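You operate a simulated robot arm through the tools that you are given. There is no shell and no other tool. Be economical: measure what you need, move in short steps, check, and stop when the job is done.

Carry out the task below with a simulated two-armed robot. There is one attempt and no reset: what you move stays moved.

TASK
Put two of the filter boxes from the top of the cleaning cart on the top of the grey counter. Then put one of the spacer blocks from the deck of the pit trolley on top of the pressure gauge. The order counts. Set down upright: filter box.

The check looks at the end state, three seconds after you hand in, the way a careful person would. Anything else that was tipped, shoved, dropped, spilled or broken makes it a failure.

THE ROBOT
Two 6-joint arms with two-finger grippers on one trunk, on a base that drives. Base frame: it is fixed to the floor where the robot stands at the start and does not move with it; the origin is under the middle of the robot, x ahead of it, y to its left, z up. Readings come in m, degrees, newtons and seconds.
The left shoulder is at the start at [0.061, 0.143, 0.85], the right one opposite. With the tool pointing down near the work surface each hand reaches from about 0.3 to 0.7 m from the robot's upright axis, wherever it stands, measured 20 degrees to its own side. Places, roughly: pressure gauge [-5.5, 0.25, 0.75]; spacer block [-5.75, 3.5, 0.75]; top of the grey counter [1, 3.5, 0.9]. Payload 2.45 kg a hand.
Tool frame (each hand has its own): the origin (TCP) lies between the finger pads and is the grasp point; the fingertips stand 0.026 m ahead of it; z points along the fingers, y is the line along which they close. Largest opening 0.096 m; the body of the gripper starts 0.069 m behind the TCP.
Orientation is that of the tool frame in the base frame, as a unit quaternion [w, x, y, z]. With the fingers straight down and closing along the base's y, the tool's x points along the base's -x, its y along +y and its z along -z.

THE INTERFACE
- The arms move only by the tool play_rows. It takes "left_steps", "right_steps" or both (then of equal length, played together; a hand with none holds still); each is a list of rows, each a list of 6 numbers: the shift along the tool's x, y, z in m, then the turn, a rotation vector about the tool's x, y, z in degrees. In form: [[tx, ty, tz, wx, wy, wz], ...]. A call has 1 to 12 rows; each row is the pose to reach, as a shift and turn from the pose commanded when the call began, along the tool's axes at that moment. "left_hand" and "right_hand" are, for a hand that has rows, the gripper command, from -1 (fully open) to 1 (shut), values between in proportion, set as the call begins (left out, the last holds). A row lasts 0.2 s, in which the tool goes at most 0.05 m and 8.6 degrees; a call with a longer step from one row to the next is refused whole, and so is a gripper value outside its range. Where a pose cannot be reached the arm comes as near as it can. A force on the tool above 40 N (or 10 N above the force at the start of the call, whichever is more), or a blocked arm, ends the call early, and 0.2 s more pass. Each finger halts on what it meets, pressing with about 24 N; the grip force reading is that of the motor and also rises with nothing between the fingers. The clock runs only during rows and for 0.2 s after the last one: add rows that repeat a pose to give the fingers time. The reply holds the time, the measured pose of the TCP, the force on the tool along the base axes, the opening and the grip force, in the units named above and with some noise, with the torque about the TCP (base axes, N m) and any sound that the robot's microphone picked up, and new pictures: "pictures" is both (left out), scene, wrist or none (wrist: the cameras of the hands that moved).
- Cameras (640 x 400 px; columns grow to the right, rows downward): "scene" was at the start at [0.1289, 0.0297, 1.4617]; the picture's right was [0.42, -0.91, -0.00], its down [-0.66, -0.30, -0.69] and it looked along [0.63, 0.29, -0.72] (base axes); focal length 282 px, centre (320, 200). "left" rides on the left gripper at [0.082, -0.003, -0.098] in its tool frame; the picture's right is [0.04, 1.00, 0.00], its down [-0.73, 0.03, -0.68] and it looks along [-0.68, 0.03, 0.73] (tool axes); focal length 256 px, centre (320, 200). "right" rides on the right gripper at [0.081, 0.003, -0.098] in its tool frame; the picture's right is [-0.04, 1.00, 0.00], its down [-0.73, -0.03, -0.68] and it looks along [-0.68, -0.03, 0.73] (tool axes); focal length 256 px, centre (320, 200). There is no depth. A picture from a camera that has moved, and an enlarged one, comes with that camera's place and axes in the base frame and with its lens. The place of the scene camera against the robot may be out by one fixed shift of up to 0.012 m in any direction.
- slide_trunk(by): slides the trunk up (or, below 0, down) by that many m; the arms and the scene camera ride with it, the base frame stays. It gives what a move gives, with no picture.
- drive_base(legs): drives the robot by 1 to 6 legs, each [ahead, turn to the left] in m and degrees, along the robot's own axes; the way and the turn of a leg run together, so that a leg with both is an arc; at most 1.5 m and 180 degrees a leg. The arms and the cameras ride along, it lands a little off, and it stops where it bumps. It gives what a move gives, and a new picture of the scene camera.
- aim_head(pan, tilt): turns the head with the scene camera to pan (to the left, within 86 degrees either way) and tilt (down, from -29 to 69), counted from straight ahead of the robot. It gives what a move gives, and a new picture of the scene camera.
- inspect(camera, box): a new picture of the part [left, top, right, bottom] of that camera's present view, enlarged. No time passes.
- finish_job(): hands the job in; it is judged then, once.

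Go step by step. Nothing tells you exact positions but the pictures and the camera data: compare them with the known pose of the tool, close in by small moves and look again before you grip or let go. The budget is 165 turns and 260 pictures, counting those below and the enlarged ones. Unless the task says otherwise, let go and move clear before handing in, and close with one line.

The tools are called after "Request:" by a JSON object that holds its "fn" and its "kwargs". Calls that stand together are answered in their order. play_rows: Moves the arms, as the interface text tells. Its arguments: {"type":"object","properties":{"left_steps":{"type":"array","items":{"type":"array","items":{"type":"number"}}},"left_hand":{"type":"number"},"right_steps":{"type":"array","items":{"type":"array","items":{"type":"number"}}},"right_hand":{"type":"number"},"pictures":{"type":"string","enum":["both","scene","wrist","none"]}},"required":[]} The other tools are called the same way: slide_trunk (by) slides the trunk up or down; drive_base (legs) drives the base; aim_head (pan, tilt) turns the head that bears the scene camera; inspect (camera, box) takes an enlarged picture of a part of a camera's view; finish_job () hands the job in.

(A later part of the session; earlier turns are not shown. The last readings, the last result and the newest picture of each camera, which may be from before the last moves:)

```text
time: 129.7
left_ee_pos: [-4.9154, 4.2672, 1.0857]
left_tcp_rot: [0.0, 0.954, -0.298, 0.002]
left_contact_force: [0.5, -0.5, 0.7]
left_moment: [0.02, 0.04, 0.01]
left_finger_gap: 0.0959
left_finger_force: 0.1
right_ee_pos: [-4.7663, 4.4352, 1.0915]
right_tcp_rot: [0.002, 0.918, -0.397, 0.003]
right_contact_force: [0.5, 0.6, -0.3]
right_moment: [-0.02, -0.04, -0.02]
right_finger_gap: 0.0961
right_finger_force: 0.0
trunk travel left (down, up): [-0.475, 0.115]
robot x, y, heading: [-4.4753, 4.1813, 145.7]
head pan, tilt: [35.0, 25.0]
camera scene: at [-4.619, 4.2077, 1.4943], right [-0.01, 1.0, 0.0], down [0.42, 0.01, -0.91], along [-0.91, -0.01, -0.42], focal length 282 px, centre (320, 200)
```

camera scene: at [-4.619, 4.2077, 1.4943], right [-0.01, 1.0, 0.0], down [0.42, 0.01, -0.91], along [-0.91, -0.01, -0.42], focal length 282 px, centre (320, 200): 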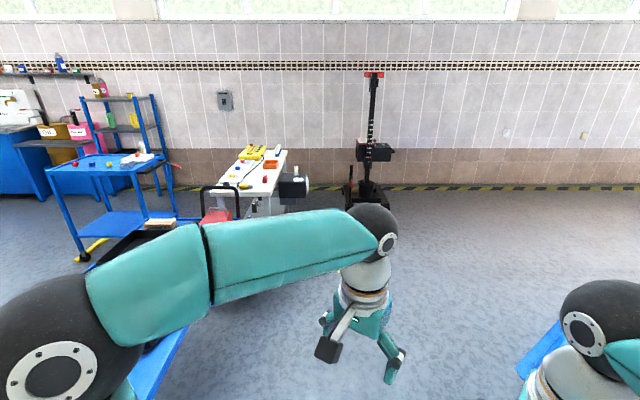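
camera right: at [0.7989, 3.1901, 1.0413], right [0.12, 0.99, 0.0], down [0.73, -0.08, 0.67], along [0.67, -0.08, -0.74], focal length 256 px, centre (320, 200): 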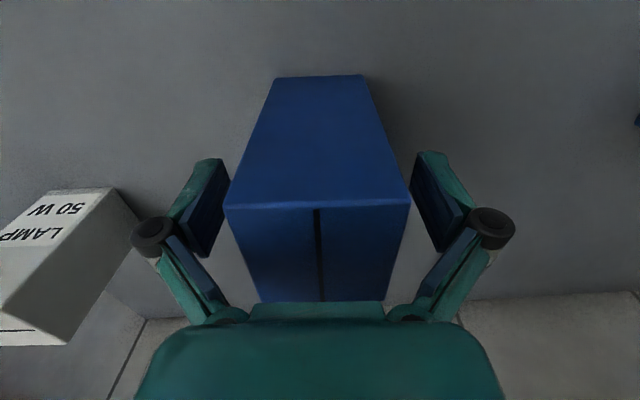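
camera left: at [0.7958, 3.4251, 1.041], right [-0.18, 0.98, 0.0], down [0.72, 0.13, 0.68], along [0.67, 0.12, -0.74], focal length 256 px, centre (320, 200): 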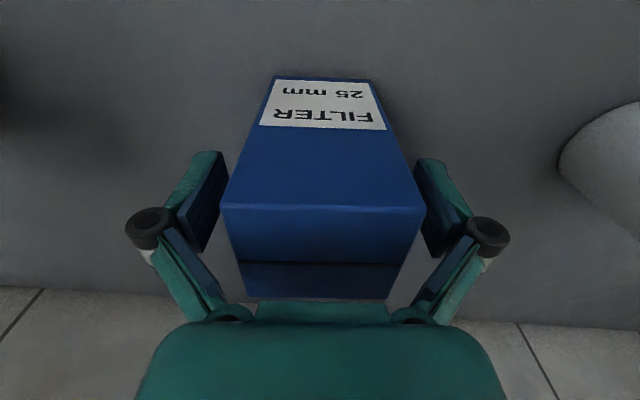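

I'll go along the trolley's right side and then turn to face it.

Request:
{"fn": "drive_base", "kwargs": {"legs": [[0, 32], [1.1, 0], [0, 90]]}}

Request:
{"fn": "aim_head", "kwargs": {"pan": 0, "tilt": 45}}

```text
time: 140.8
left_ee_pos: [-5.5017, 3.7796, 1.0826]
left_tcp_rot: [-0.003, 0.786, 0.619, 0.001]
left_contact_force: [1.5, -0.1, -0.7]
left_moment: [0.05, 0.04, 0.02]
left_finger_gap: 0.0963
left_finger_force: 0.1
right_ee_pos: [-5.712, 3.8582, 1.0926]
right_tcp_rot: [-0.002, 0.847, 0.532, 0.002]
right_contact_force: [0.7, -1.9, -0.1]
right_moment: [0.04, 0.05, -0.02]
right_finger_gap: 0.0961
right_finger_force: 0.0
trunk travel left (down, up): [-0.475, 0.115]
robot x, y, heading: [-5.6314, 4.2418, -101.4]
head pan, tilt: [35.0, 25.0]
stopped in leg 3: the robot was blocked; the commanded pose is now the measured one
camera scene: at [-5.607, 4.0905, 1.4939], right [-0.92, -0.4, 0.0], down [-0.17, 0.39, -0.91], along [0.36, -0.83, -0.43], focal length 282 px, centre (320, 200)
```

scene: 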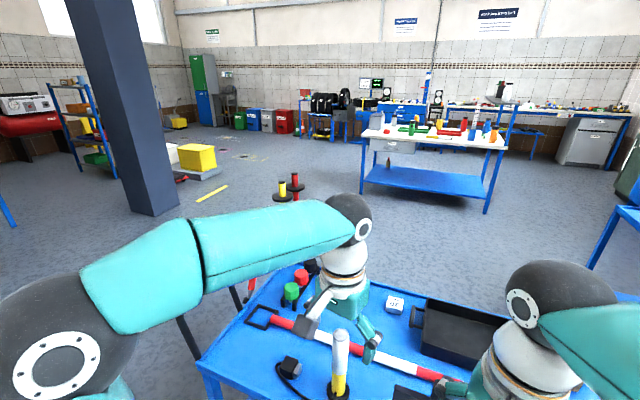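

```text
time: 141.8
left_ee_pos: [-5.5054, 3.7821, 1.0847]
left_tcp_rot: [-0.001, 0.787, 0.616, 0.001]
left_contact_force: [-0.2, 0.1, -0.3]
left_moment: [0.03, 0.0, 0.02]
left_finger_gap: 0.0959
left_finger_force: 0.0
right_ee_pos: [-5.7148, 3.8601, 1.0936]
right_tcp_rot: [-0.001, 0.848, 0.531, 0.001]
right_contact_force: [-0.6, 0.6, -0.3]
right_moment: [0.01, -0.02, 0.0]
right_finger_gap: 0.0959
right_finger_force: 0.1
trunk travel left (down, up): [-0.475, 0.115]
robot x, y, heading: [-5.6325, 4.2382, -101.4]
head pan, tilt: [0.0, 45.0]
camera scene: at [-5.6629, 4.0973, 1.4637], right [-0.98, 0.2, 0.0], down [0.14, 0.69, -0.71], along [-0.14, -0.69, -0.71], focal length 282 px, centre (320, 200)
```

scene: 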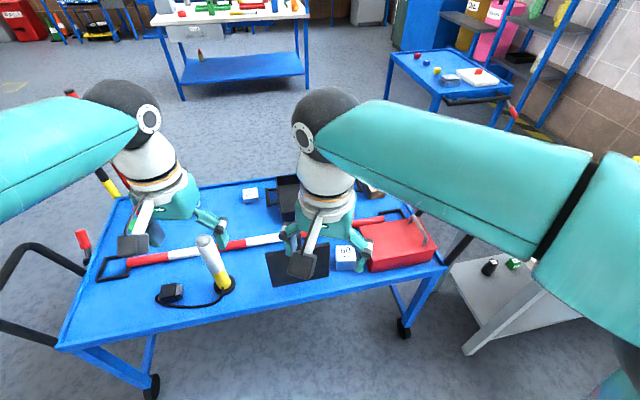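

The deck shows two white labelled blocks, a red toolbox, a torch, a tray and a baton. I'll zoom in.

Request:
{"fn": "inspect", "kwargs": {"camera": "scene", "box": [230, 170, 450, 300]}}

Request:
{"fn": "inspect", "kwargs": {"camera": "right", "box": [0, 0, 640, 400]}}

Request:
{"fn": "inspect", "kwargs": {"camera": "left", "box": [0, 0, 640, 400]}}

```text
2.91 times, centred on (340, 235) of scene
camera zoom: at [-5.6629, 4.0973, 1.4637], right [-0.98, 0.2, 0.0], down [0.14, 0.69, -0.71], along [-0.14, -0.69, -0.71], focal length 821 px, centre (262, 98)
```

zoom: 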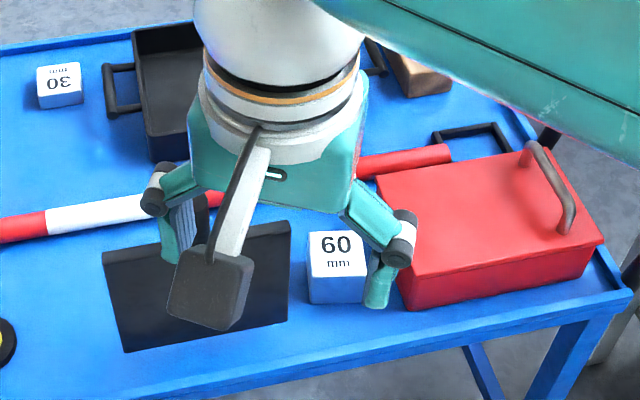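

```text
1.00 times, centred on (320, 200) of right (not enlarged: the box is as wide or as high as the picture)
camera zoom: at [-5.6761, 3.9313, 1.1911], right [0.88, -0.47, 0.0], down [-0.35, -0.65, 0.68], along [-0.32, -0.6, -0.74], focal length 256 px, centre (320, 200)
```

zoom: 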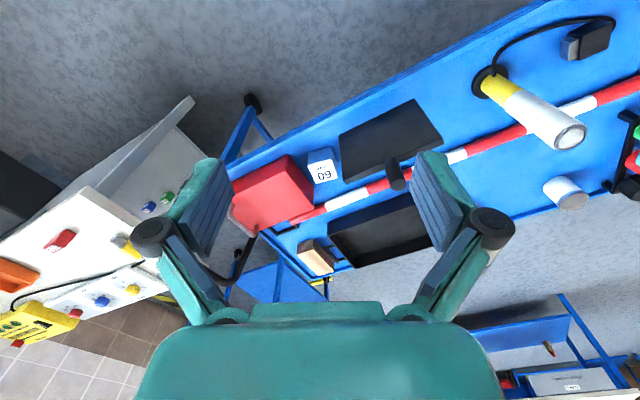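

```text
1.00 times, centred on (320, 200) of left (not enlarged: the box is as wide or as high as the picture)
camera zoom: at [-5.4878, 3.8602, 1.1845], right [0.98, -0.2, 0.0], down [-0.15, -0.72, 0.68], along [-0.14, -0.66, -0.74], focal length 256 px, centre (320, 200)
```

zoom: 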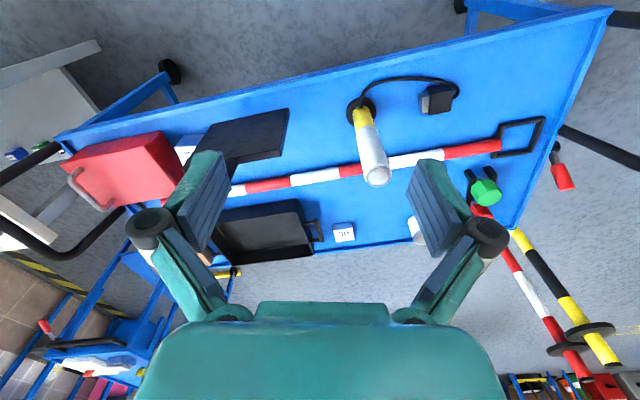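

Two spacer blocks are visible, labelled 60 mm and 30 mm. Before choosing, I'll look at the gauge across the room.

Request:
{"fn": "aim_head", "kwargs": {"pan": 12, "tilt": 15}}

Request:
{"fn": "inspect", "kwargs": {"camera": "scene", "box": [240, 120, 400, 220]}}

```text
time: 142.8
left_ee_pos: [-5.5046, 3.7809, 1.0848]
left_tcp_rot: [-0.001, 0.786, 0.618, 0.001]
left_contact_force: [-0.9, 0.4, 0.9]
left_moment: [-0.01, 0.01, -0.01]
left_finger_gap: 0.0965
left_finger_force: 0.0
right_ee_pos: [-5.7142, 3.8599, 1.0934]
right_tcp_rot: [-0.001, 0.847, 0.531, 0.001]
right_contact_force: [0.5, 0.0, 0.3]
right_moment: [0.02, -0.01, -0.01]
right_finger_gap: 0.0959
right_finger_force: 0.1
trunk travel left (down, up): [-0.475, 0.115]
robot x, y, heading: [-5.6297, 4.2395, -101.3]
head pan, tilt: [12.0, 15.0]
camera scene: at [-5.6459, 4.0835, 1.5104], right [-1.0, -0.01, 0.0], down [0.0, 0.26, -0.97], along [0.01, -0.97, -0.26], focal length 282 px, centre (320, 200)
```

scene: 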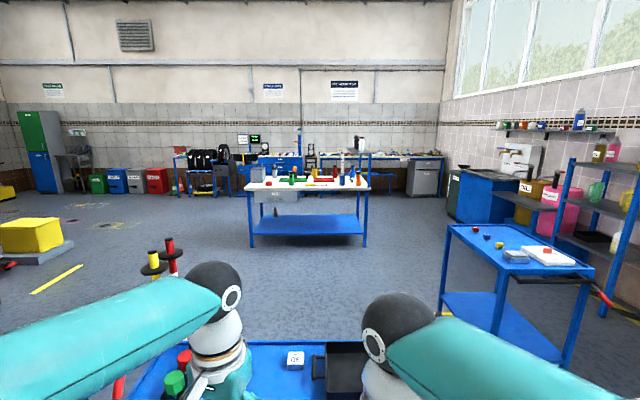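

```text
4.00 times, centred on (320, 170) of scene
camera zoom: at [-5.6459, 4.0835, 1.5104], right [-1.0, -0.01, 0.0], down [0.0, 0.26, -0.97], along [0.01, -0.97, -0.26], focal length 1128 px, centre (320, 320)
```

zoom: 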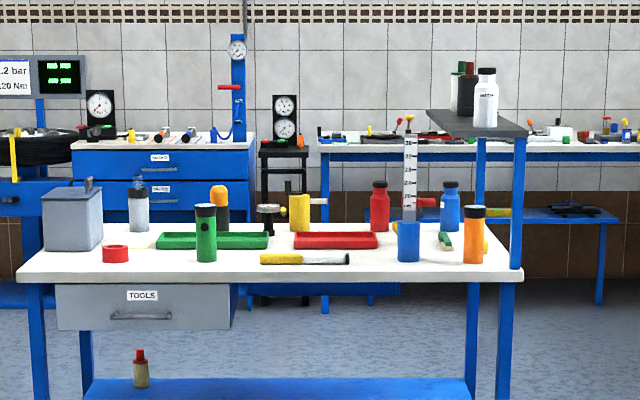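

The gauge sits on the white tool table straight across. The 60 mm block is within reach at about (-5.82, 3.66), with the toolbox and a plate on either side. I'll bring the right hand above it with the fingers closing front to back.

Request:
{"fn": "play_rows", "kwargs": {"right_steps": [[-0.025, -0.001, 0, 0, 0, 8.4], [-0.05, -0.002, 0, 0, 0, 16.8], [-0.075, -0.003, 0.01, 0, 0, 25.2], [-0.1, -0.005, 0.02, 0, 0, 33.6], [-0.125, -0.006, 0.03, 0, 0, 42], [-0.15, -0.008, 0.04, 0, 0, 50.4], [-0.175, -0.009, 0.05, 0, 0, 58.8], [-0.2, -0.01, 0.05, 0, 0, 67.2], [-0.224, -0.0115, 0.05, 0, 0, 75.6], [-0.224, -0.0115, 0.05, 0, 0, 75.6]], "right_hand": -1, "pictures": "wrist"}}

Request:
{"fn": "aim_head", "kwargs": {"pan": 0, "tilt": 50}}

```text
time: 145.0
left_ee_pos: [-5.5042, 3.7818, 1.0855]
left_tcp_rot: [-0.001, 0.787, 0.617, 0.001]
left_contact_force: [-0.3, -1.0, 0.1]
left_moment: [0.01, 0.02, 0.01]
left_finger_gap: 0.0958
left_finger_force: 0.1
right_ee_pos: [-5.8241, 3.6655, 1.043]
right_tcp_rot: [-0.001, 0.995, -0.1, 0.001]
right_contact_force: [-0.4, -0.7, 0.3]
right_moment: [-0.01, -0.01, 0.01]
right_finger_gap: 0.0962
right_finger_force: 0.1
trunk travel left (down, up): [-0.475, 0.115]
robot x, y, heading: [-5.6294, 4.2383, -101.3]
head pan, tilt: [12.0, 15.0]
camera right: at [-5.7444, 3.6451, 1.1408], right [-0.24, -0.97, 0.0], down [-0.71, 0.17, 0.68], along [-0.66, 0.17, -0.74], focal length 256 px, centre (320, 200)
```

right: 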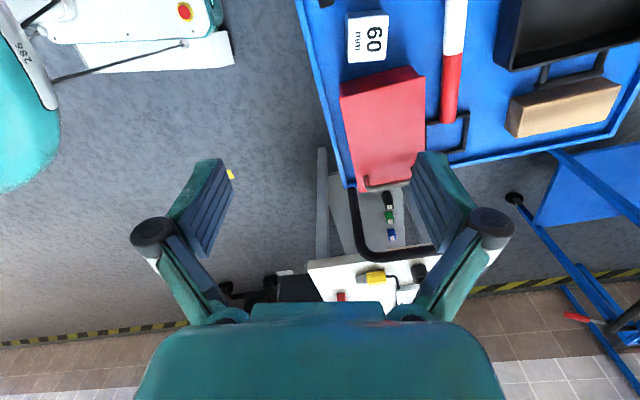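

```text
time: 146.0
left_ee_pos: [-5.5039, 3.7819, 1.0859]
left_tcp_rot: [0.0, 0.787, 0.616, 0.001]
left_contact_force: [-0.4, 0.3, -0.1]
left_moment: [0.01, -0.04, -0.02]
left_finger_gap: 0.0957
left_finger_force: 0.1
right_ee_pos: [-5.8239, 3.6644, 1.0428]
right_tcp_rot: [-0.001, 0.995, -0.1, 0.001]
right_contact_force: [0.0, 0.2, 0.4]
right_moment: [0.02, 0.0, -0.01]
right_finger_gap: 0.0958
right_finger_force: 0.1
trunk travel left (down, up): [-0.475, 0.115]
robot x, y, heading: [-5.6306, 4.2337, -101.3]
head pan, tilt: [0.0, 50.0]
camera scene: at [-5.6621, 4.1012, 1.4568], right [-0.98, 0.2, 0.0], down [0.15, 0.75, -0.64], along [-0.13, -0.63, -0.77], focal length 282 px, centre (320, 200)
```

scene: 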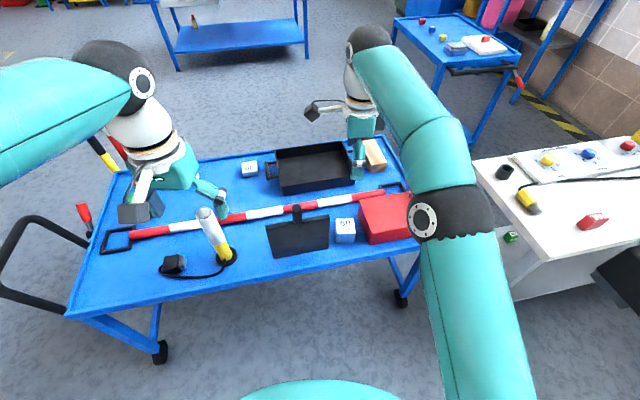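

The 60 mm block's centre is at about (-5.839, 3.601) with its top near z 0.715, and the tool's yaw already matches. I'll move over it and lower part way.

Request:
{"fn": "play_rows", "kwargs": {"right_steps": [[-0.001, 0.03, 0, 0, 0, 0], [-0.002, 0.065, 0, 0, 0, 0], [-0.002, 0.065, 0.045, 0, 0, 0], [-0.002, 0.065, 0.09, 0, 0, 0], [-0.002, 0.065, 0.135, 0, 0, 0], [-0.002, 0.065, 0.18, 0, 0, 0], [-0.002, 0.065, 0.2, 0, 0, 0], [-0.002, 0.065, 0.2, 0, 0, 0]], "pictures": "both"}}

Request:
{"fn": "inspect", "kwargs": {"camera": "scene", "box": [250, 150, 450, 280]}}

```text
time: 147.8
left_ee_pos: [-5.5036, 3.7813, 1.0855]
left_tcp_rot: [-0.003, 0.786, 0.618, 0.001]
left_contact_force: [0.4, -0.3, 0.6]
left_moment: [-0.02, -0.01, 0.0]
left_finger_gap: 0.096
left_finger_force: 0.1
right_ee_pos: [-5.8355, 3.5997, 0.8378]
right_tcp_rot: [0.0, 0.995, -0.101, 0.001]
right_contact_force: [0.6, 0.5, -0.5]
right_moment: [0.05, 0.02, 0.0]
right_finger_gap: 0.096
right_finger_force: 0.0
right hand out of reach, approached as far as the arm can: row 1, 2, 3, 4, 5, 6
trunk travel left (down, up): [-0.475, 0.115]
robot x, y, heading: [-5.6282, 4.2423, -101.4]
head pan, tilt: [0.0, 50.0]
camera scene: at [-5.6621, 4.1014, 1.4567], right [-0.98, 0.2, 0.0], down [0.15, 0.75, -0.64], along [-0.13, -0.63, -0.77], focal length 282 px, centre (320, 200)
camera right: at [-5.7565, 3.5809, 0.9358], right [-0.24, -0.97, 0.0], down [-0.71, 0.17, 0.68], along [-0.66, 0.16, -0.74], focal length 256 px, centre (320, 200)
```

scene: 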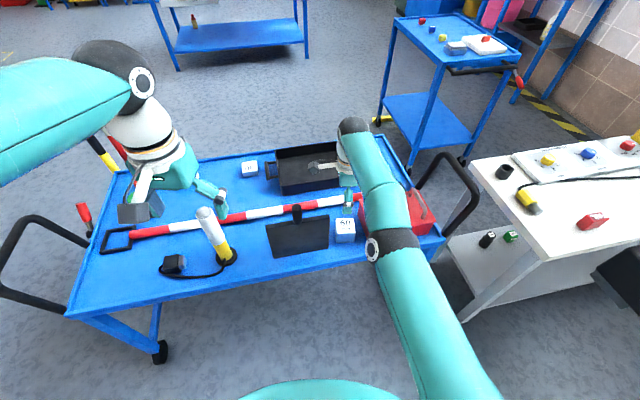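
right: 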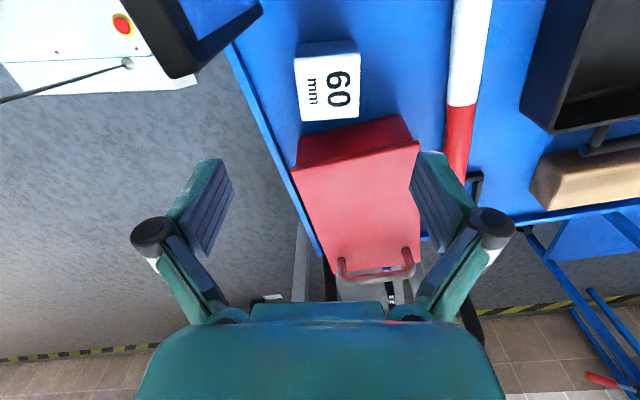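

```text
3.08 times, centred on (350, 215) of scene
camera zoom: at [-5.6621, 4.1014, 1.4567], right [-0.98, 0.2, 0.0], down [0.15, 0.75, -0.64], along [-0.13, -0.63, -0.77], focal length 868 px, centre (228, 154)
```

zoom: 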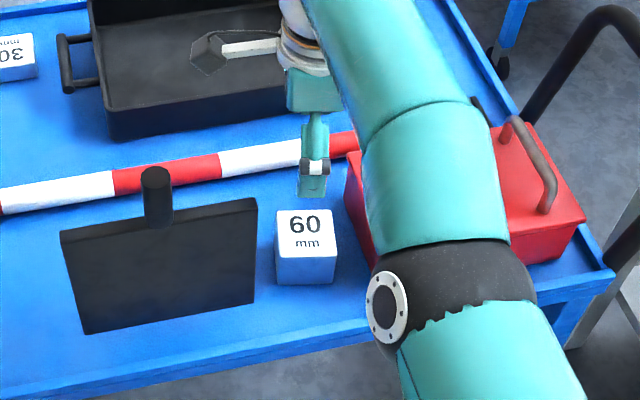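

Request:
{"fn": "inspect", "kwargs": {"camera": "right", "box": [260, 20, 420, 140]}}

```text
3.33 times, centred on (340, 80) of right
camera zoom: at [-5.7565, 3.5809, 0.9358], right [-0.24, -0.97, 0.0], down [-0.71, 0.17, 0.68], along [-0.66, 0.16, -0.74], focal length 853 px, centre (253, 600)
```

zoom: 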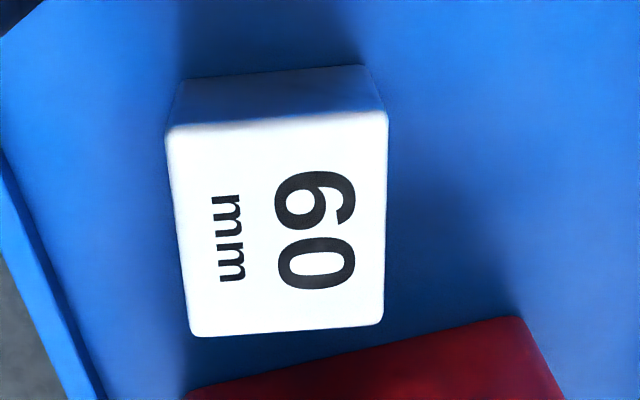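

The 60 mm block has a tall plate and the toolbox close on both sides, where the wrist camera could strike. The 30 mm block has clear space front and back and is reachable from the trolley's far side, so I'll take that one; first I'll raise and tuck the right hand.

Request:
{"fn": "play_rows", "kwargs": {"right_steps": [[0, 0, -0.05, 0, 0, 0], [0, 0, -0.1, 0, 0, 0], [0, 0, -0.15, 0, 0, 0], [0, 0, -0.2, 0, 0, 0], [0, -0.02, -0.24, 0, 0, 0], [0.01, -0.06, -0.25, 0, 0, 0], [0.02, -0.1, -0.25, 0, 0, 0], [0.03, -0.14, -0.25, 0, 0, 0], [0.04, -0.18, -0.25, 0, 0, 0], [0.05, -0.22, -0.25, 0, 0, 0], [0.06, -0.25, -0.25, 0, 0, 0], [0.06, -0.26, -0.25, 0, 0, 0]], "pictures": "none"}}

Request:
{"fn": "inspect", "kwargs": {"camera": "scene", "box": [70, 130, 450, 310]}}

Request:
{"fn": "inspect", "kwargs": {"camera": "left", "box": [200, 160, 520, 360]}}

```text
time: 150.4
left_ee_pos: [-5.5052, 3.7828, 1.0859]
left_tcp_rot: [-0.002, 0.787, 0.617, 0.001]
left_contact_force: [0.5, -0.5, -0.7]
left_moment: [0.03, 0.02, 0.02]
left_finger_gap: 0.0961
left_finger_force: 0.1
right_ee_pos: [-5.7236, 3.8426, 1.093]
right_tcp_rot: [-0.001, 0.995, -0.1, 0.001]
right_contact_force: [-0.3, -0.3, 0.0]
right_moment: [-0.04, 0.02, -0.01]
right_finger_gap: 0.0956
right_finger_force: 0.1
right hand out of reach, approached as far as the arm can: row 1, 2, 3, 4, 5, 6
trunk travel left (down, up): [-0.475, 0.115]
robot x, y, heading: [-5.6306, 4.241, -101.5]
head pan, tilt: [0.0, 50.0]
```

```text
1.68 times, centred on (260, 220) of scene
camera zoom: at [-5.6622, 4.1017, 1.4568], right [-0.98, 0.2, 0.0], down [0.15, 0.75, -0.64], along [-0.13, -0.63, -0.77], focal length 475 px, centre (421, 166)
```

zoom: 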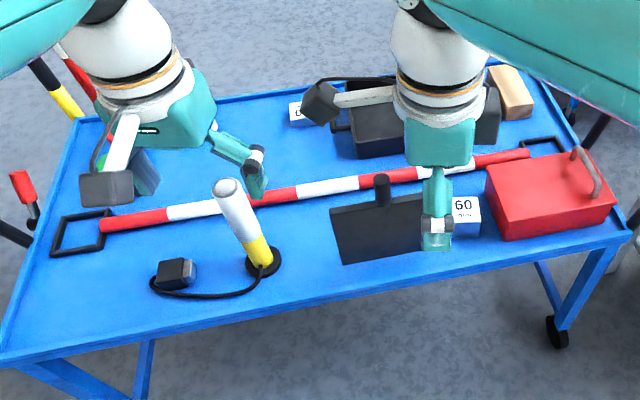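

```text
2.00 times, centred on (360, 260) of left
camera zoom: at [-5.4879, 3.8603, 1.1845], right [0.98, -0.2, 0.0], down [-0.15, -0.72, 0.68], along [-0.14, -0.66, -0.74], focal length 512 px, centre (240, 80)
```

zoom: 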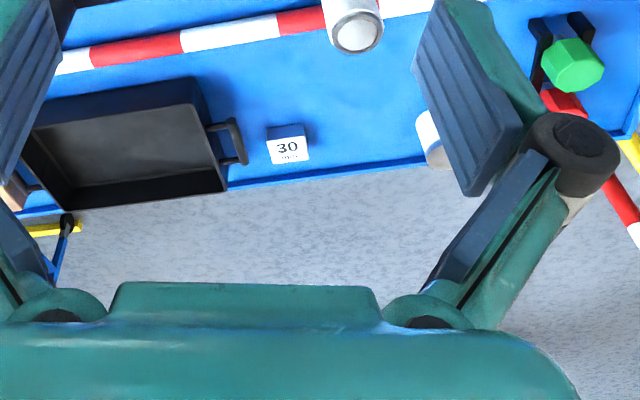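

The 30 mm block is at about (-5.545, 3.23), near the trolley's south edge at y ≈ 3.11. I'll drive around the east end to the south side.

Request:
{"fn": "drive_base", "kwargs": {"legs": [[-0.12, 0], [0, 101], [1.15, 0]]}}

```text
time: 155.3
left_ee_pos: [-5.1296, 4.4206, 1.0852]
left_tcp_rot: [-0.002, 0.189, 0.982, -0.002]
left_contact_force: [0.4, 0.4, -0.1]
left_moment: [-0.04, 0.02, -0.01]
left_finger_gap: 0.096
left_finger_force: 0.1
right_ee_pos: [-5.2189, 4.2097, 1.0933]
right_tcp_rot: [-0.001, 0.816, 0.578, -0.001]
right_contact_force: [1.3, 0.8, -1.1]
right_moment: [-0.06, 0.03, 0.0]
right_finger_gap: 0.0961
right_finger_force: 0.1
trunk travel left (down, up): [-0.475, 0.115]
robot x, y, heading: [-5.6238, 4.3111, -17.7]
head pan, tilt: [0.0, 50.0]
stopped in leg 2: the robot was blocked; the commanded pose is now the measured one
camera scene: at [-5.4929, 4.2663, 1.4565], right [-0.3, -0.95, 0.0], down [-0.73, 0.23, -0.64], along [0.61, -0.2, -0.77], focal length 282 px, centre (320, 200)
```

scene: 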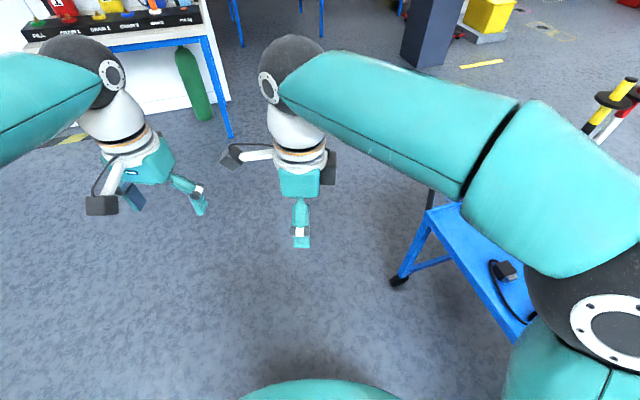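

Request:
{"fn": "drive_base", "kwargs": {"legs": [[0, 18], [1.15, 0]]}}

```text
time: 162.3
left_ee_pos: [-4.0525, 4.5772, 1.087]
left_tcp_rot: [-0.001, 0.03, 1.0, -0.001]
left_contact_force: [0.0, 0.4, -0.1]
left_moment: [-0.01, 0.02, -0.02]
left_finger_gap: 0.096
left_finger_force: 0.0
right_ee_pos: [-4.0709, 4.3511, 1.0934]
right_tcp_rot: [-0.001, 0.714, 0.7, -0.001]
right_contact_force: [0.6, -0.4, -0.1]
right_moment: [0.0, 0.03, -0.01]
right_finger_gap: 0.0959
right_finger_force: 0.1
trunk travel left (down, up): [-0.475, 0.115]
robot x, y, heading: [-4.4831, 4.3194, 0.8]
head pan, tilt: [0.0, 50.0]
camera scene: at [-4.3508, 4.3155, 1.4567], right [0.01, -1.0, 0.0], down [-0.77, -0.01, -0.64], along [0.64, 0.01, -0.77], focal length 282 px, centre (320, 200)
```

scene: 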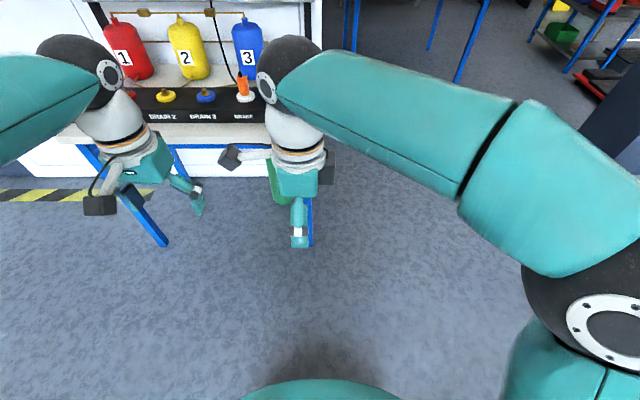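

Request:
{"fn": "drive_base", "kwargs": {"legs": [[0, -46], [0, -45], [1.0, 0], [0.9, 0]]}}

```text
time: 166.9
left_ee_pos: [-4.1742, 3.9138, 1.0885]
left_tcp_rot: [-0.001, 0.685, 0.728, 0.002]
left_contact_force: [0.2, -0.7, -0.3]
left_moment: [0.03, -0.09, -0.01]
left_finger_gap: 0.0959
left_finger_force: 0.1
right_ee_pos: [-4.4008, 3.9058, 1.0954]
right_tcp_rot: [-0.002, 0.999, 0.051, 0.003]
right_contact_force: [-0.8, 0.1, -0.4]
right_moment: [0.03, -0.04, 0.0]
right_finger_gap: 0.0959
right_finger_force: 0.1
trunk travel left (down, up): [-0.475, 0.115]
robot x, y, heading: [-4.4283, 4.3181, -84.2]
head pan, tilt: [0.0, 50.0]
stopped in leg 2: the robot was blocked; the commanded pose is now the measured one
camera scene: at [-4.4223, 4.1797, 1.4567], right [-0.99, -0.1, 0.0], down [-0.08, 0.76, -0.64], along [0.07, -0.64, -0.77], focal length 282 px, centre (320, 200)
```

scene: 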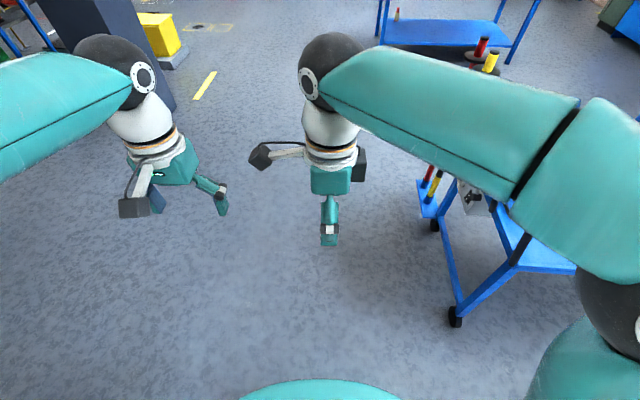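

Request:
{"fn": "drive_base", "kwargs": {"legs": [[0, -6], [1.0, 0], [0.85, 0]]}}

```text
time: 176.9
left_ee_pos: [-4.2347, 2.0366, 1.0879]
left_tcp_rot: [-0.001, 0.727, 0.686, 0.001]
left_contact_force: [0.1, 0.1, 0.4]
left_moment: [0.02, 0.03, 0.01]
left_finger_gap: 0.096
left_finger_force: 0.0
right_ee_pos: [-4.4614, 2.0566, 1.0961]
right_tcp_rot: [-0.003, 1.0, -0.009, 0.001]
right_contact_force: [0.2, -0.5, -0.4]
right_moment: [0.02, -0.01, -0.01]
right_finger_gap: 0.0961
right_finger_force: 0.0
trunk travel left (down, up): [-0.475, 0.115]
robot x, y, heading: [-4.4363, 2.4697, -91.1]
head pan, tilt: [0.0, 50.0]
camera scene: at [-4.4465, 2.3301, 1.4567], right [-1.0, 0.02, 0.0], down [0.02, 0.77, -0.64], along [-0.01, -0.64, -0.77], focal length 282 px, centre (320, 200)
```

scene: 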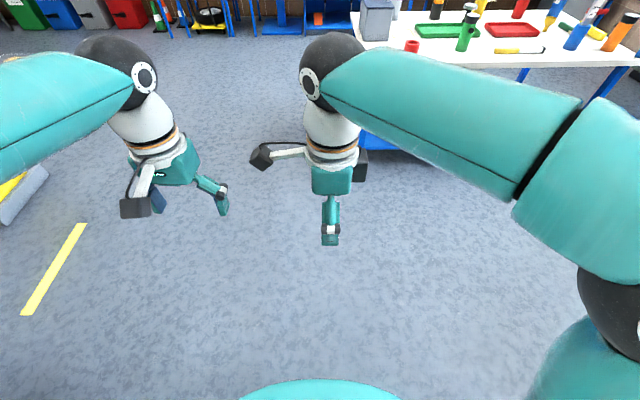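

Before grabbing the block, I'll look at the gauge table from here.

Request:
{"fn": "aim_head", "kwargs": {"pan": -30, "tilt": 22}}

Request:
{"fn": "inspect", "kwargs": {"camera": "scene", "box": [200, 80, 440, 230]}}

```text
time: 177.9
left_ee_pos: [-4.2343, 2.0386, 1.0887]
left_tcp_rot: [0.0, 0.728, 0.686, 0.001]
left_contact_force: [-0.3, 0.3, -0.1]
left_moment: [-0.04, -0.02, 0.02]
left_finger_gap: 0.0958
left_finger_force: 0.1
right_ee_pos: [-4.4621, 2.0581, 1.0951]
right_tcp_rot: [-0.002, 1.0, -0.01, 0.002]
right_contact_force: [0.4, 0.8, 0.4]
right_moment: [0.0, 0.02, 0.02]
right_finger_gap: 0.0957
right_finger_force: 0.1
trunk travel left (down, up): [-0.475, 0.115]
robot x, y, heading: [-4.4378, 2.4743, -91.1]
head pan, tilt: [-30.0, 22.0]
camera scene: at [-4.493, 2.3284, 1.499], right [-0.86, 0.52, 0.0], down [0.19, 0.32, -0.93], along [-0.48, -0.79, -0.38], focal length 282 px, centre (320, 200)
```

scene: 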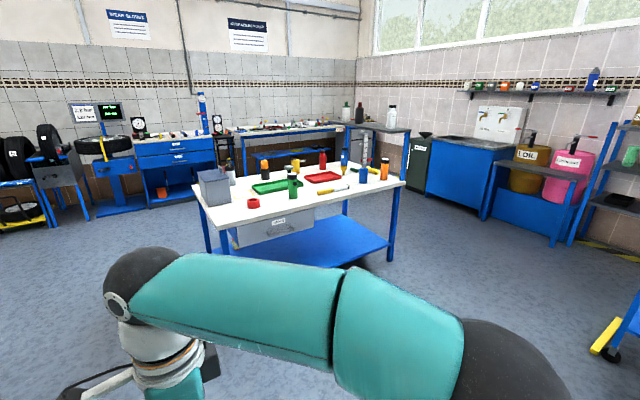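

```text
2.67 times, centred on (320, 155) of scene
camera zoom: at [-4.493, 2.3284, 1.499], right [-0.86, 0.52, 0.0], down [0.19, 0.32, -0.93], along [-0.48, -0.79, -0.38], focal length 752 px, centre (320, 320)
```

zoom: 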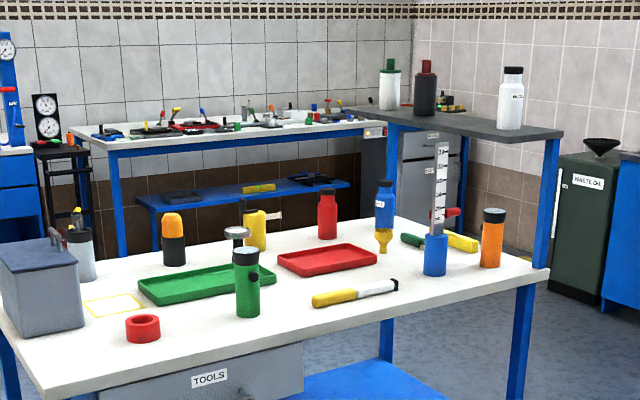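

The pressure gauge is on the table at about (-5.43, 0.28), top near z 0.87, and I can reach it from the table's south side. I'll go for the 30 mm block first.

Request:
{"fn": "drive_base", "kwargs": {"legs": [[0, -47], [0, -48]]}}

Request:
{"fn": "aim_head", "kwargs": {"pan": 0, "tilt": 30}}

```text
time: 182.6
left_ee_pos: [-4.8659, 2.2397, 1.0896]
left_tcp_rot: [0.001, 1.0, 0.004, 0.002]
left_contact_force: [0.2, 0.8, 0.1]
left_moment: [-0.05, -0.03, -0.01]
left_finger_gap: 0.0961
left_finger_force: 0.0
right_ee_pos: [-4.8614, 2.4673, 1.0972]
right_tcp_rot: [0.001, 0.725, -0.688, 0.003]
right_contact_force: [-0.4, 1.0, -0.1]
right_moment: [-0.09, 0.06, -0.01]
right_finger_gap: 0.0961
right_finger_force: 0.0
trunk travel left (down, up): [-0.475, 0.115]
robot x, y, heading: [-4.4438, 2.4126, -179.0]
head pan, tilt: [-30.0, 22.0]
stopped in leg 2: the robot was blocked; the commanded pose is now the measured one
camera scene: at [-4.5875, 2.4578, 1.4988], right [0.49, 0.87, 0.0], down [0.33, -0.18, -0.93], along [-0.81, 0.45, -0.38], focal length 282 px, centre (320, 200)
```

scene: 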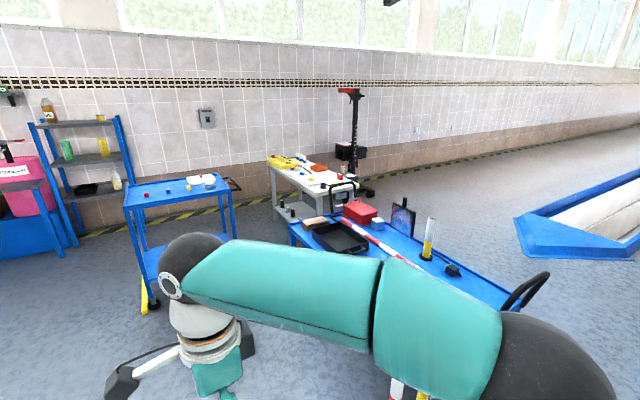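

```text
time: 183.6
left_ee_pos: [-4.8652, 2.2356, 1.0903]
left_tcp_rot: [0.0, 1.0, 0.006, 0.002]
left_contact_force: [0.1, 0.0, 0.0]
left_moment: [0.02, -0.01, -0.01]
left_finger_gap: 0.096
left_finger_force: 0.1
right_ee_pos: [-4.8607, 2.4643, 1.0958]
right_tcp_rot: [-0.001, 0.725, -0.689, 0.002]
right_contact_force: [-0.1, 0.1, 0.0]
right_moment: [0.02, 0.02, -0.01]
right_finger_gap: 0.096
right_finger_force: 0.0
trunk travel left (down, up): [-0.475, 0.115]
robot x, y, heading: [-4.4384, 2.4132, -178.9]
head pan, tilt: [0.0, 30.0]
camera scene: at [-4.596, 2.4075, 1.4863], right [-0.02, 1.0, 0.0], down [0.5, 0.01, -0.87], along [-0.87, -0.01, -0.5], focal length 282 px, centre (320, 200)
```

scene: 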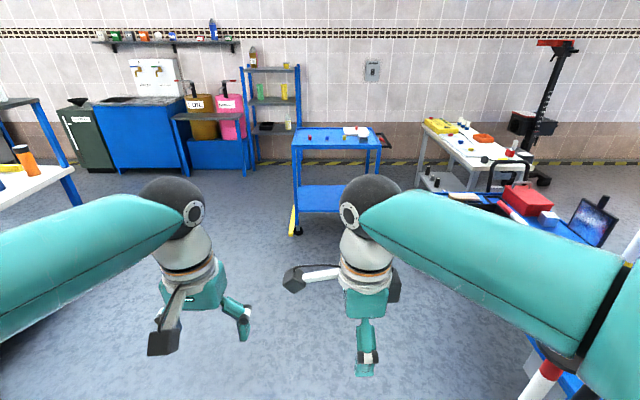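

I'll keep y ≈ 2.45 past the poles, then turn to face the trolley.

Request:
{"fn": "drive_base", "kwargs": {"legs": [[0, -3], [1.28, 0]]}}

Request:
{"fn": "drive_base", "kwargs": {"legs": [[0, -45], [0, -42]]}}

Request:
{"fn": "aim_head", "kwargs": {"pan": -10, "tilt": 42}}

```text
time: 190.5
left_ee_pos: [-6.1379, 2.312, 1.089]
left_tcp_rot: [-0.001, 1.0, -0.026, 0.002]
left_contact_force: [0.4, -1.0, 0.0]
left_moment: [0.03, 0.0, -0.02]
left_finger_gap: 0.096
left_finger_force: 0.1
right_ee_pos: [-6.1192, 2.5392, 1.0967]
right_tcp_rot: [0.001, -0.705, 0.71, -0.002]
right_contact_force: [0.0, 0.5, -0.3]
right_moment: [0.01, -0.03, 0.01]
right_finger_gap: 0.096
right_finger_force: 0.1
trunk travel left (down, up): [-0.475, 0.115]
robot x, y, heading: [-5.7009, 2.4626, 177.3]
head pan, tilt: [0.0, 30.0]
camera scene: at [-5.8584, 2.4673, 1.4862], right [0.04, 1.0, 0.0], down [0.5, -0.02, -0.87], along [-0.86, 0.04, -0.5], focal length 282 px, centre (320, 200)
```

scene: 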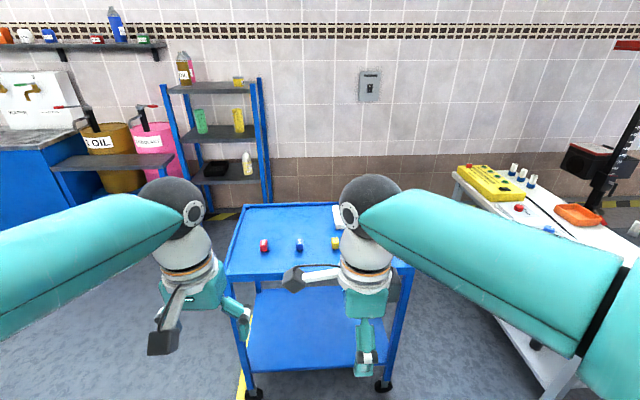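

```text
time: 195.4
left_ee_pos: [-5.8796, 2.8966, 1.0919]
left_tcp_rot: [0.002, 0.712, -0.702, -0.001]
left_contact_force: [-0.3, -0.4, -1.2]
left_moment: [-0.03, 0.11, 0.02]
left_finger_gap: 0.0961
left_finger_force: 0.0
right_ee_pos: [-5.6518, 2.8929, 1.098]
right_tcp_rot: [-0.002, -0.028, 1.0, -0.002]
right_contact_force: [0.2, -0.2, 0.0]
right_moment: [0.0, 0.1, 0.0]
right_finger_gap: 0.0958
right_finger_force: 0.0
trunk travel left (down, up): [-0.475, 0.115]
robot x, y, heading: [-5.7618, 2.465, 90.0]
head pan, tilt: [0.0, 30.0]
stopped in leg 2: the robot was blocked; the commanded pose is now the measured one
camera scene: at [-5.7607, 2.6159, 1.4862], right [1.0, 0.0, 0.0], down [0.0, -0.5, -0.87], along [0.0, 0.87, -0.5], focal length 282 px, centre (320, 200)
```

scene: 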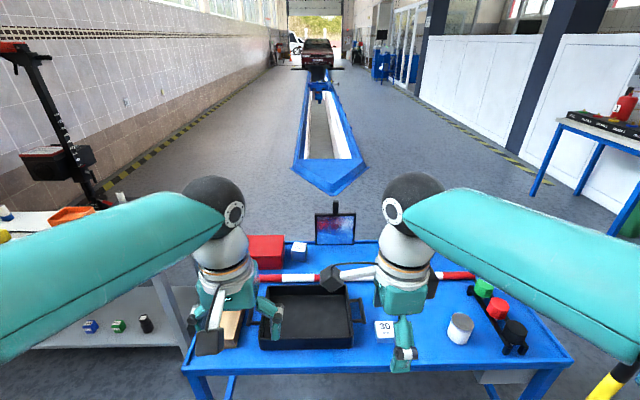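

```text
time: 196.2
left_ee_pos: [-5.882, 2.8953, 1.0917]
left_tcp_rot: [0.001, 0.713, -0.701, 0.0]
left_contact_force: [0.7, 0.2, -0.2]
left_moment: [-0.01, 0.05, 0.0]
left_finger_gap: 0.0961
left_finger_force: 0.1
right_ee_pos: [-5.6539, 2.893, 1.0973]
right_tcp_rot: [-0.002, -0.029, 1.0, -0.002]
right_contact_force: [0.3, 0.2, -0.4]
right_moment: [0.01, 0.01, 0.02]
right_finger_gap: 0.0961
right_finger_force: 0.0
trunk travel left (down, up): [-0.475, 0.115]
robot x, y, heading: [-5.7595, 2.4659, 89.9]
head pan, tilt: [-10.0, 42.0]
camera scene: at [-5.75, 2.6076, 1.468], right [0.98, -0.18, 0.0], down [-0.12, -0.66, -0.74], along [0.13, 0.73, -0.67], focal length 282 px, centre (320, 200)
```

scene: 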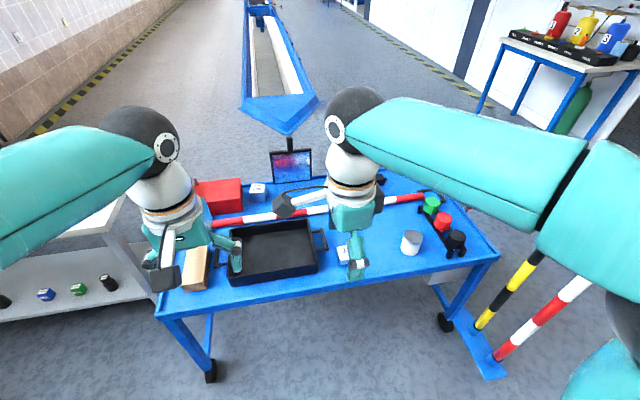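

I'll move ahead 0.17 m, then bring the right hand over the 30 mm block.

Request:
{"fn": "drive_base", "kwargs": {"legs": [[0.17, 0]]}}

```text
time: 197.6
left_ee_pos: [-5.8832, 3.0678, 1.0915]
left_tcp_rot: [0.001, 0.713, -0.701, 0.001]
left_contact_force: [-0.2, 0.2, -0.6]
left_moment: [-0.04, 0.02, 0.03]
left_finger_gap: 0.0959
left_finger_force: 0.0
right_ee_pos: [-5.6547, 3.0644, 1.0969]
right_tcp_rot: [-0.002, -0.03, 1.0, -0.002]
right_contact_force: [-0.1, 0.6, -0.4]
right_moment: [-0.05, -0.04, -0.04]
right_finger_gap: 0.096
right_finger_force: 0.1
trunk travel left (down, up): [-0.475, 0.115]
robot x, y, heading: [-5.761, 2.6389, 89.9]
head pan, tilt: [-10.0, 42.0]
camera scene: at [-5.7505, 2.7801, 1.4677], right [0.98, -0.17, 0.0], down [-0.12, -0.66, -0.74], along [0.13, 0.73, -0.67], focal length 282 px, centre (320, 200)
```

scene: 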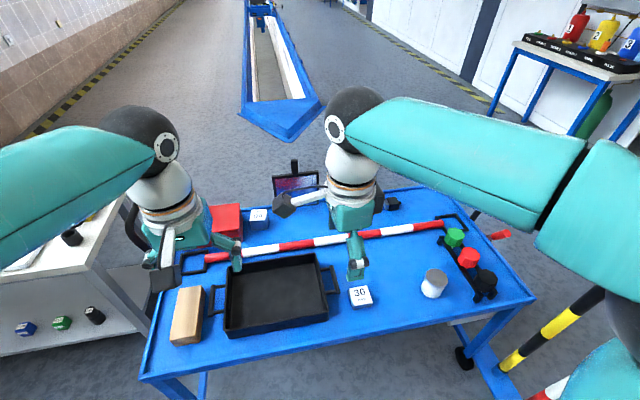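

Request:
{"fn": "play_rows", "kwargs": {"right_steps": [[-0.025, 0.03, 0, 0, 0, 0], [-0.05, 0.06, 0.02, 0, 0, 0], [-0.075, 0.09, 0.05, 0, 0, 0], [-0.1, 0.12, 0.08, 0, 0, 0], [-0.117, 0.143, 0.12, 0, 0, 0], [-0.117, 0.143, 0.16, 0, 0, 0], [-0.117, 0.143, 0.2, 0, 0, 0], [-0.117, 0.143, 0.22, 0, 0, 0], [-0.117, 0.143, 0.22, 0, 0, 0]], "right_hand": -1}}

Request:
{"fn": "inspect", "kwargs": {"camera": "right", "box": [240, 20, 480, 170]}}

```text
time: 199.6
left_ee_pos: [-5.8832, 3.0669, 1.0927]
left_tcp_rot: [0.001, 0.713, -0.701, 0.001]
left_contact_force: [0.3, 0.1, 0.0]
left_moment: [0.03, 0.01, -0.01]
left_finger_gap: 0.096
left_finger_force: 0.0
right_ee_pos: [-5.5442, 3.2131, 0.878]
right_tcp_rot: [-0.001, -0.03, 1.0, -0.002]
right_contact_force: [-0.2, 0.1, 1.3]
right_moment: [-0.03, 0.01, 0.02]
right_finger_gap: 0.0962
right_finger_force: 0.1
trunk travel left (down, up): [-0.475, 0.115]
robot x, y, heading: [-5.7623, 2.6386, 90.0]
head pan, tilt: [-10.0, 42.0]
camera scene: at [-5.7505, 2.7783, 1.468], right [0.98, -0.17, 0.0], down [-0.12, -0.66, -0.74], along [0.13, 0.73, -0.67], focal length 282 px, centre (320, 200)
camera right: at [-5.6254, 3.212, 0.9759], right [-0.02, 1.0, 0.0], down [0.74, 0.02, 0.68], along [0.68, 0.01, -0.74], focal length 256 px, centre (320, 200)
```

scene: 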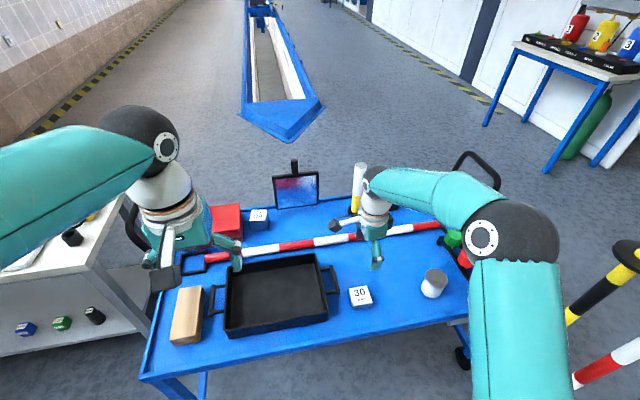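
right: 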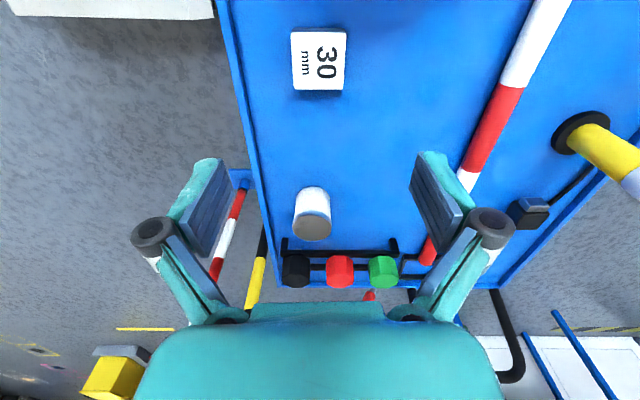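

```text
2.67 times, centred on (360, 95) of right
camera zoom: at [-5.6254, 3.212, 0.9759], right [-0.02, 1.0, 0.0], down [0.74, 0.02, 0.68], along [0.68, 0.01, -0.74], focal length 683 px, centre (213, 480)
```

zoom: 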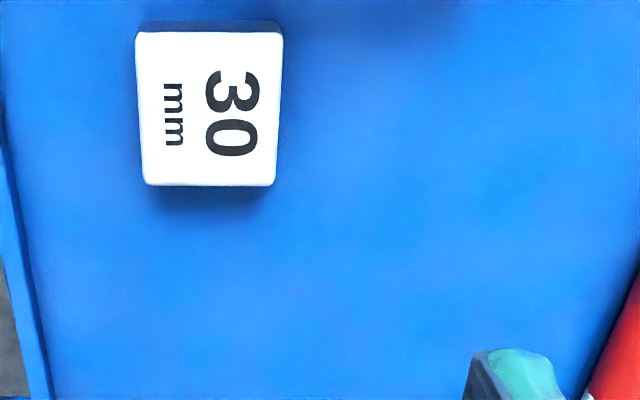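

The block's centre is at about (-5.540, 3.210), top z ≈ 0.64, about 60 mm square. I'll lower to z ≈ 0.70 and check.

Request:
{"fn": "play_rows", "kwargs": {"right_steps": [[-0.004, -0.003, 0.04, 0, 0, 2.2], [-0.004, -0.003, 0.08, 0, 0, 2.2], [-0.004, -0.003, 0.12, 0, 0, 2.2], [-0.004, -0.003, 0.16, 0, 0, 2.2], [-0.004, -0.003, 0.175, 0, 0, 2.2], [-0.004, -0.003, 0.175, 0, 0, 2.2]]}}

Request:
{"fn": "inspect", "kwargs": {"camera": "scene", "box": [290, 200, 450, 330]}}

```text
time: 201.0
left_ee_pos: [-5.8831, 3.0657, 1.0921]
left_tcp_rot: [0.0, 0.714, -0.7, 0.0]
left_contact_force: [0.5, 0.1, -0.2]
left_moment: [0.03, 0.02, -0.02]
left_finger_gap: 0.096
left_finger_force: 0.0
right_ee_pos: [-5.5413, 3.2076, 0.6993]
right_tcp_rot: [-0.001, -0.011, 1.0, -0.002]
right_contact_force: [-0.1, -0.1, -0.3]
right_moment: [0.03, -0.02, 0.04]
right_finger_gap: 0.0961
right_finger_force: 0.0
trunk travel left (down, up): [-0.475, 0.115]
robot x, y, heading: [-5.758, 2.6383, 89.7]
head pan, tilt: [-10.0, 42.0]
camera scene: at [-5.7505, 2.7783, 1.468], right [0.98, -0.17, 0.0], down [-0.12, -0.66, -0.74], along [0.13, 0.73, -0.67], focal length 282 px, centre (320, 200)
camera right: at [-5.6228, 3.2104, 0.7975], right [0.02, 1.0, 0.0], down [0.74, -0.01, 0.68], along [0.68, -0.02, -0.74], focal length 256 px, centre (320, 200)
```

scene: 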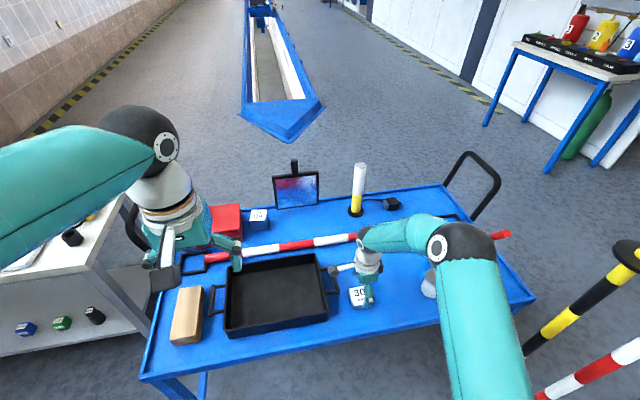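
right: 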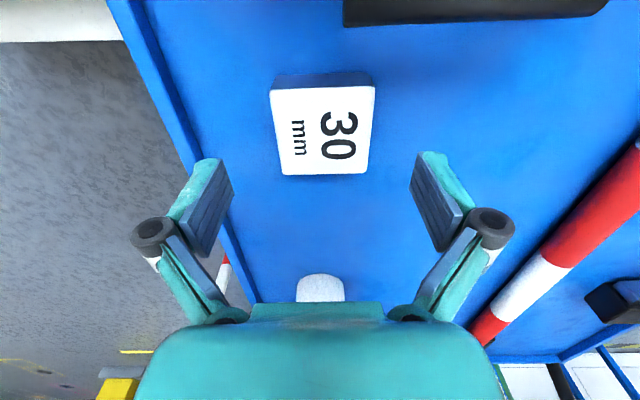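

```text
3.08 times, centred on (370, 265) of scene
camera zoom: at [-5.7505, 2.7783, 1.468], right [0.98, -0.17, 0.0], down [-0.12, -0.66, -0.74], along [0.13, 0.73, -0.67], focal length 868 px, centre (166, 0)
```

zoom: 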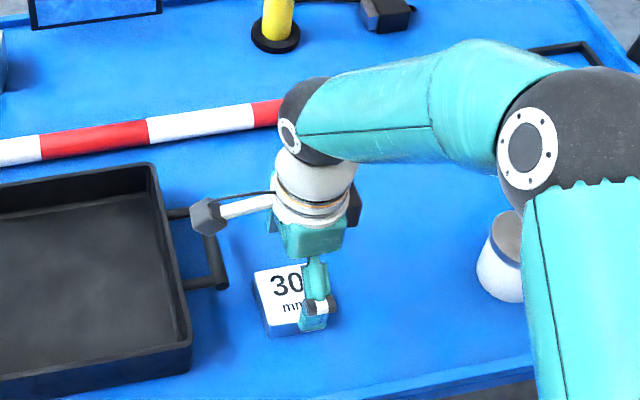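

The block is centred between the fingers. I'll lower the last stretch and grip.

Request:
{"fn": "play_rows", "kwargs": {"right_steps": [[-0.004, 0.002, 0.02, 0, 0, 0], [-0.004, 0.002, 0.04, 0, 0, 0], [-0.004, 0.002, 0.05, 0, 0, 0], [-0.004, 0.002, 0.056, 0, 0, 0], [-0.004, 0.002, 0.056, 0, 0, 0]], "pictures": "wrist"}}

```text
time: 202.2
left_ee_pos: [-5.8838, 3.0659, 1.0919]
left_tcp_rot: [0.001, 0.713, -0.701, 0.0]
left_contact_force: [0.0, 0.5, 0.2]
left_moment: [0.0, 0.0, -0.03]
left_finger_gap: 0.0963
left_finger_force: 0.0
right_ee_pos: [-5.5401, 3.2102, 0.6455]
right_tcp_rot: [0.0, -0.01, 1.0, -0.002]
right_contact_force: [-0.9, -0.5, -0.2]
right_moment: [-0.01, -0.04, 0.02]
right_finger_gap: 0.0961
right_finger_force: 0.1
trunk travel left (down, up): [-0.475, 0.115]
robot x, y, heading: [-5.7618, 2.6362, 89.8]
head pan, tilt: [-10.0, 42.0]
camera right: at [-5.6201, 3.2123, 0.7435], right [0.02, 1.0, 0.0], down [0.74, -0.01, 0.68], along [0.68, -0.02, -0.74], focal length 256 px, centre (320, 200)
```

right: 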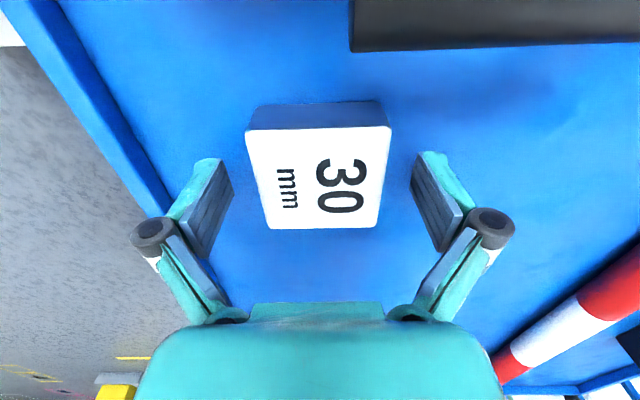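

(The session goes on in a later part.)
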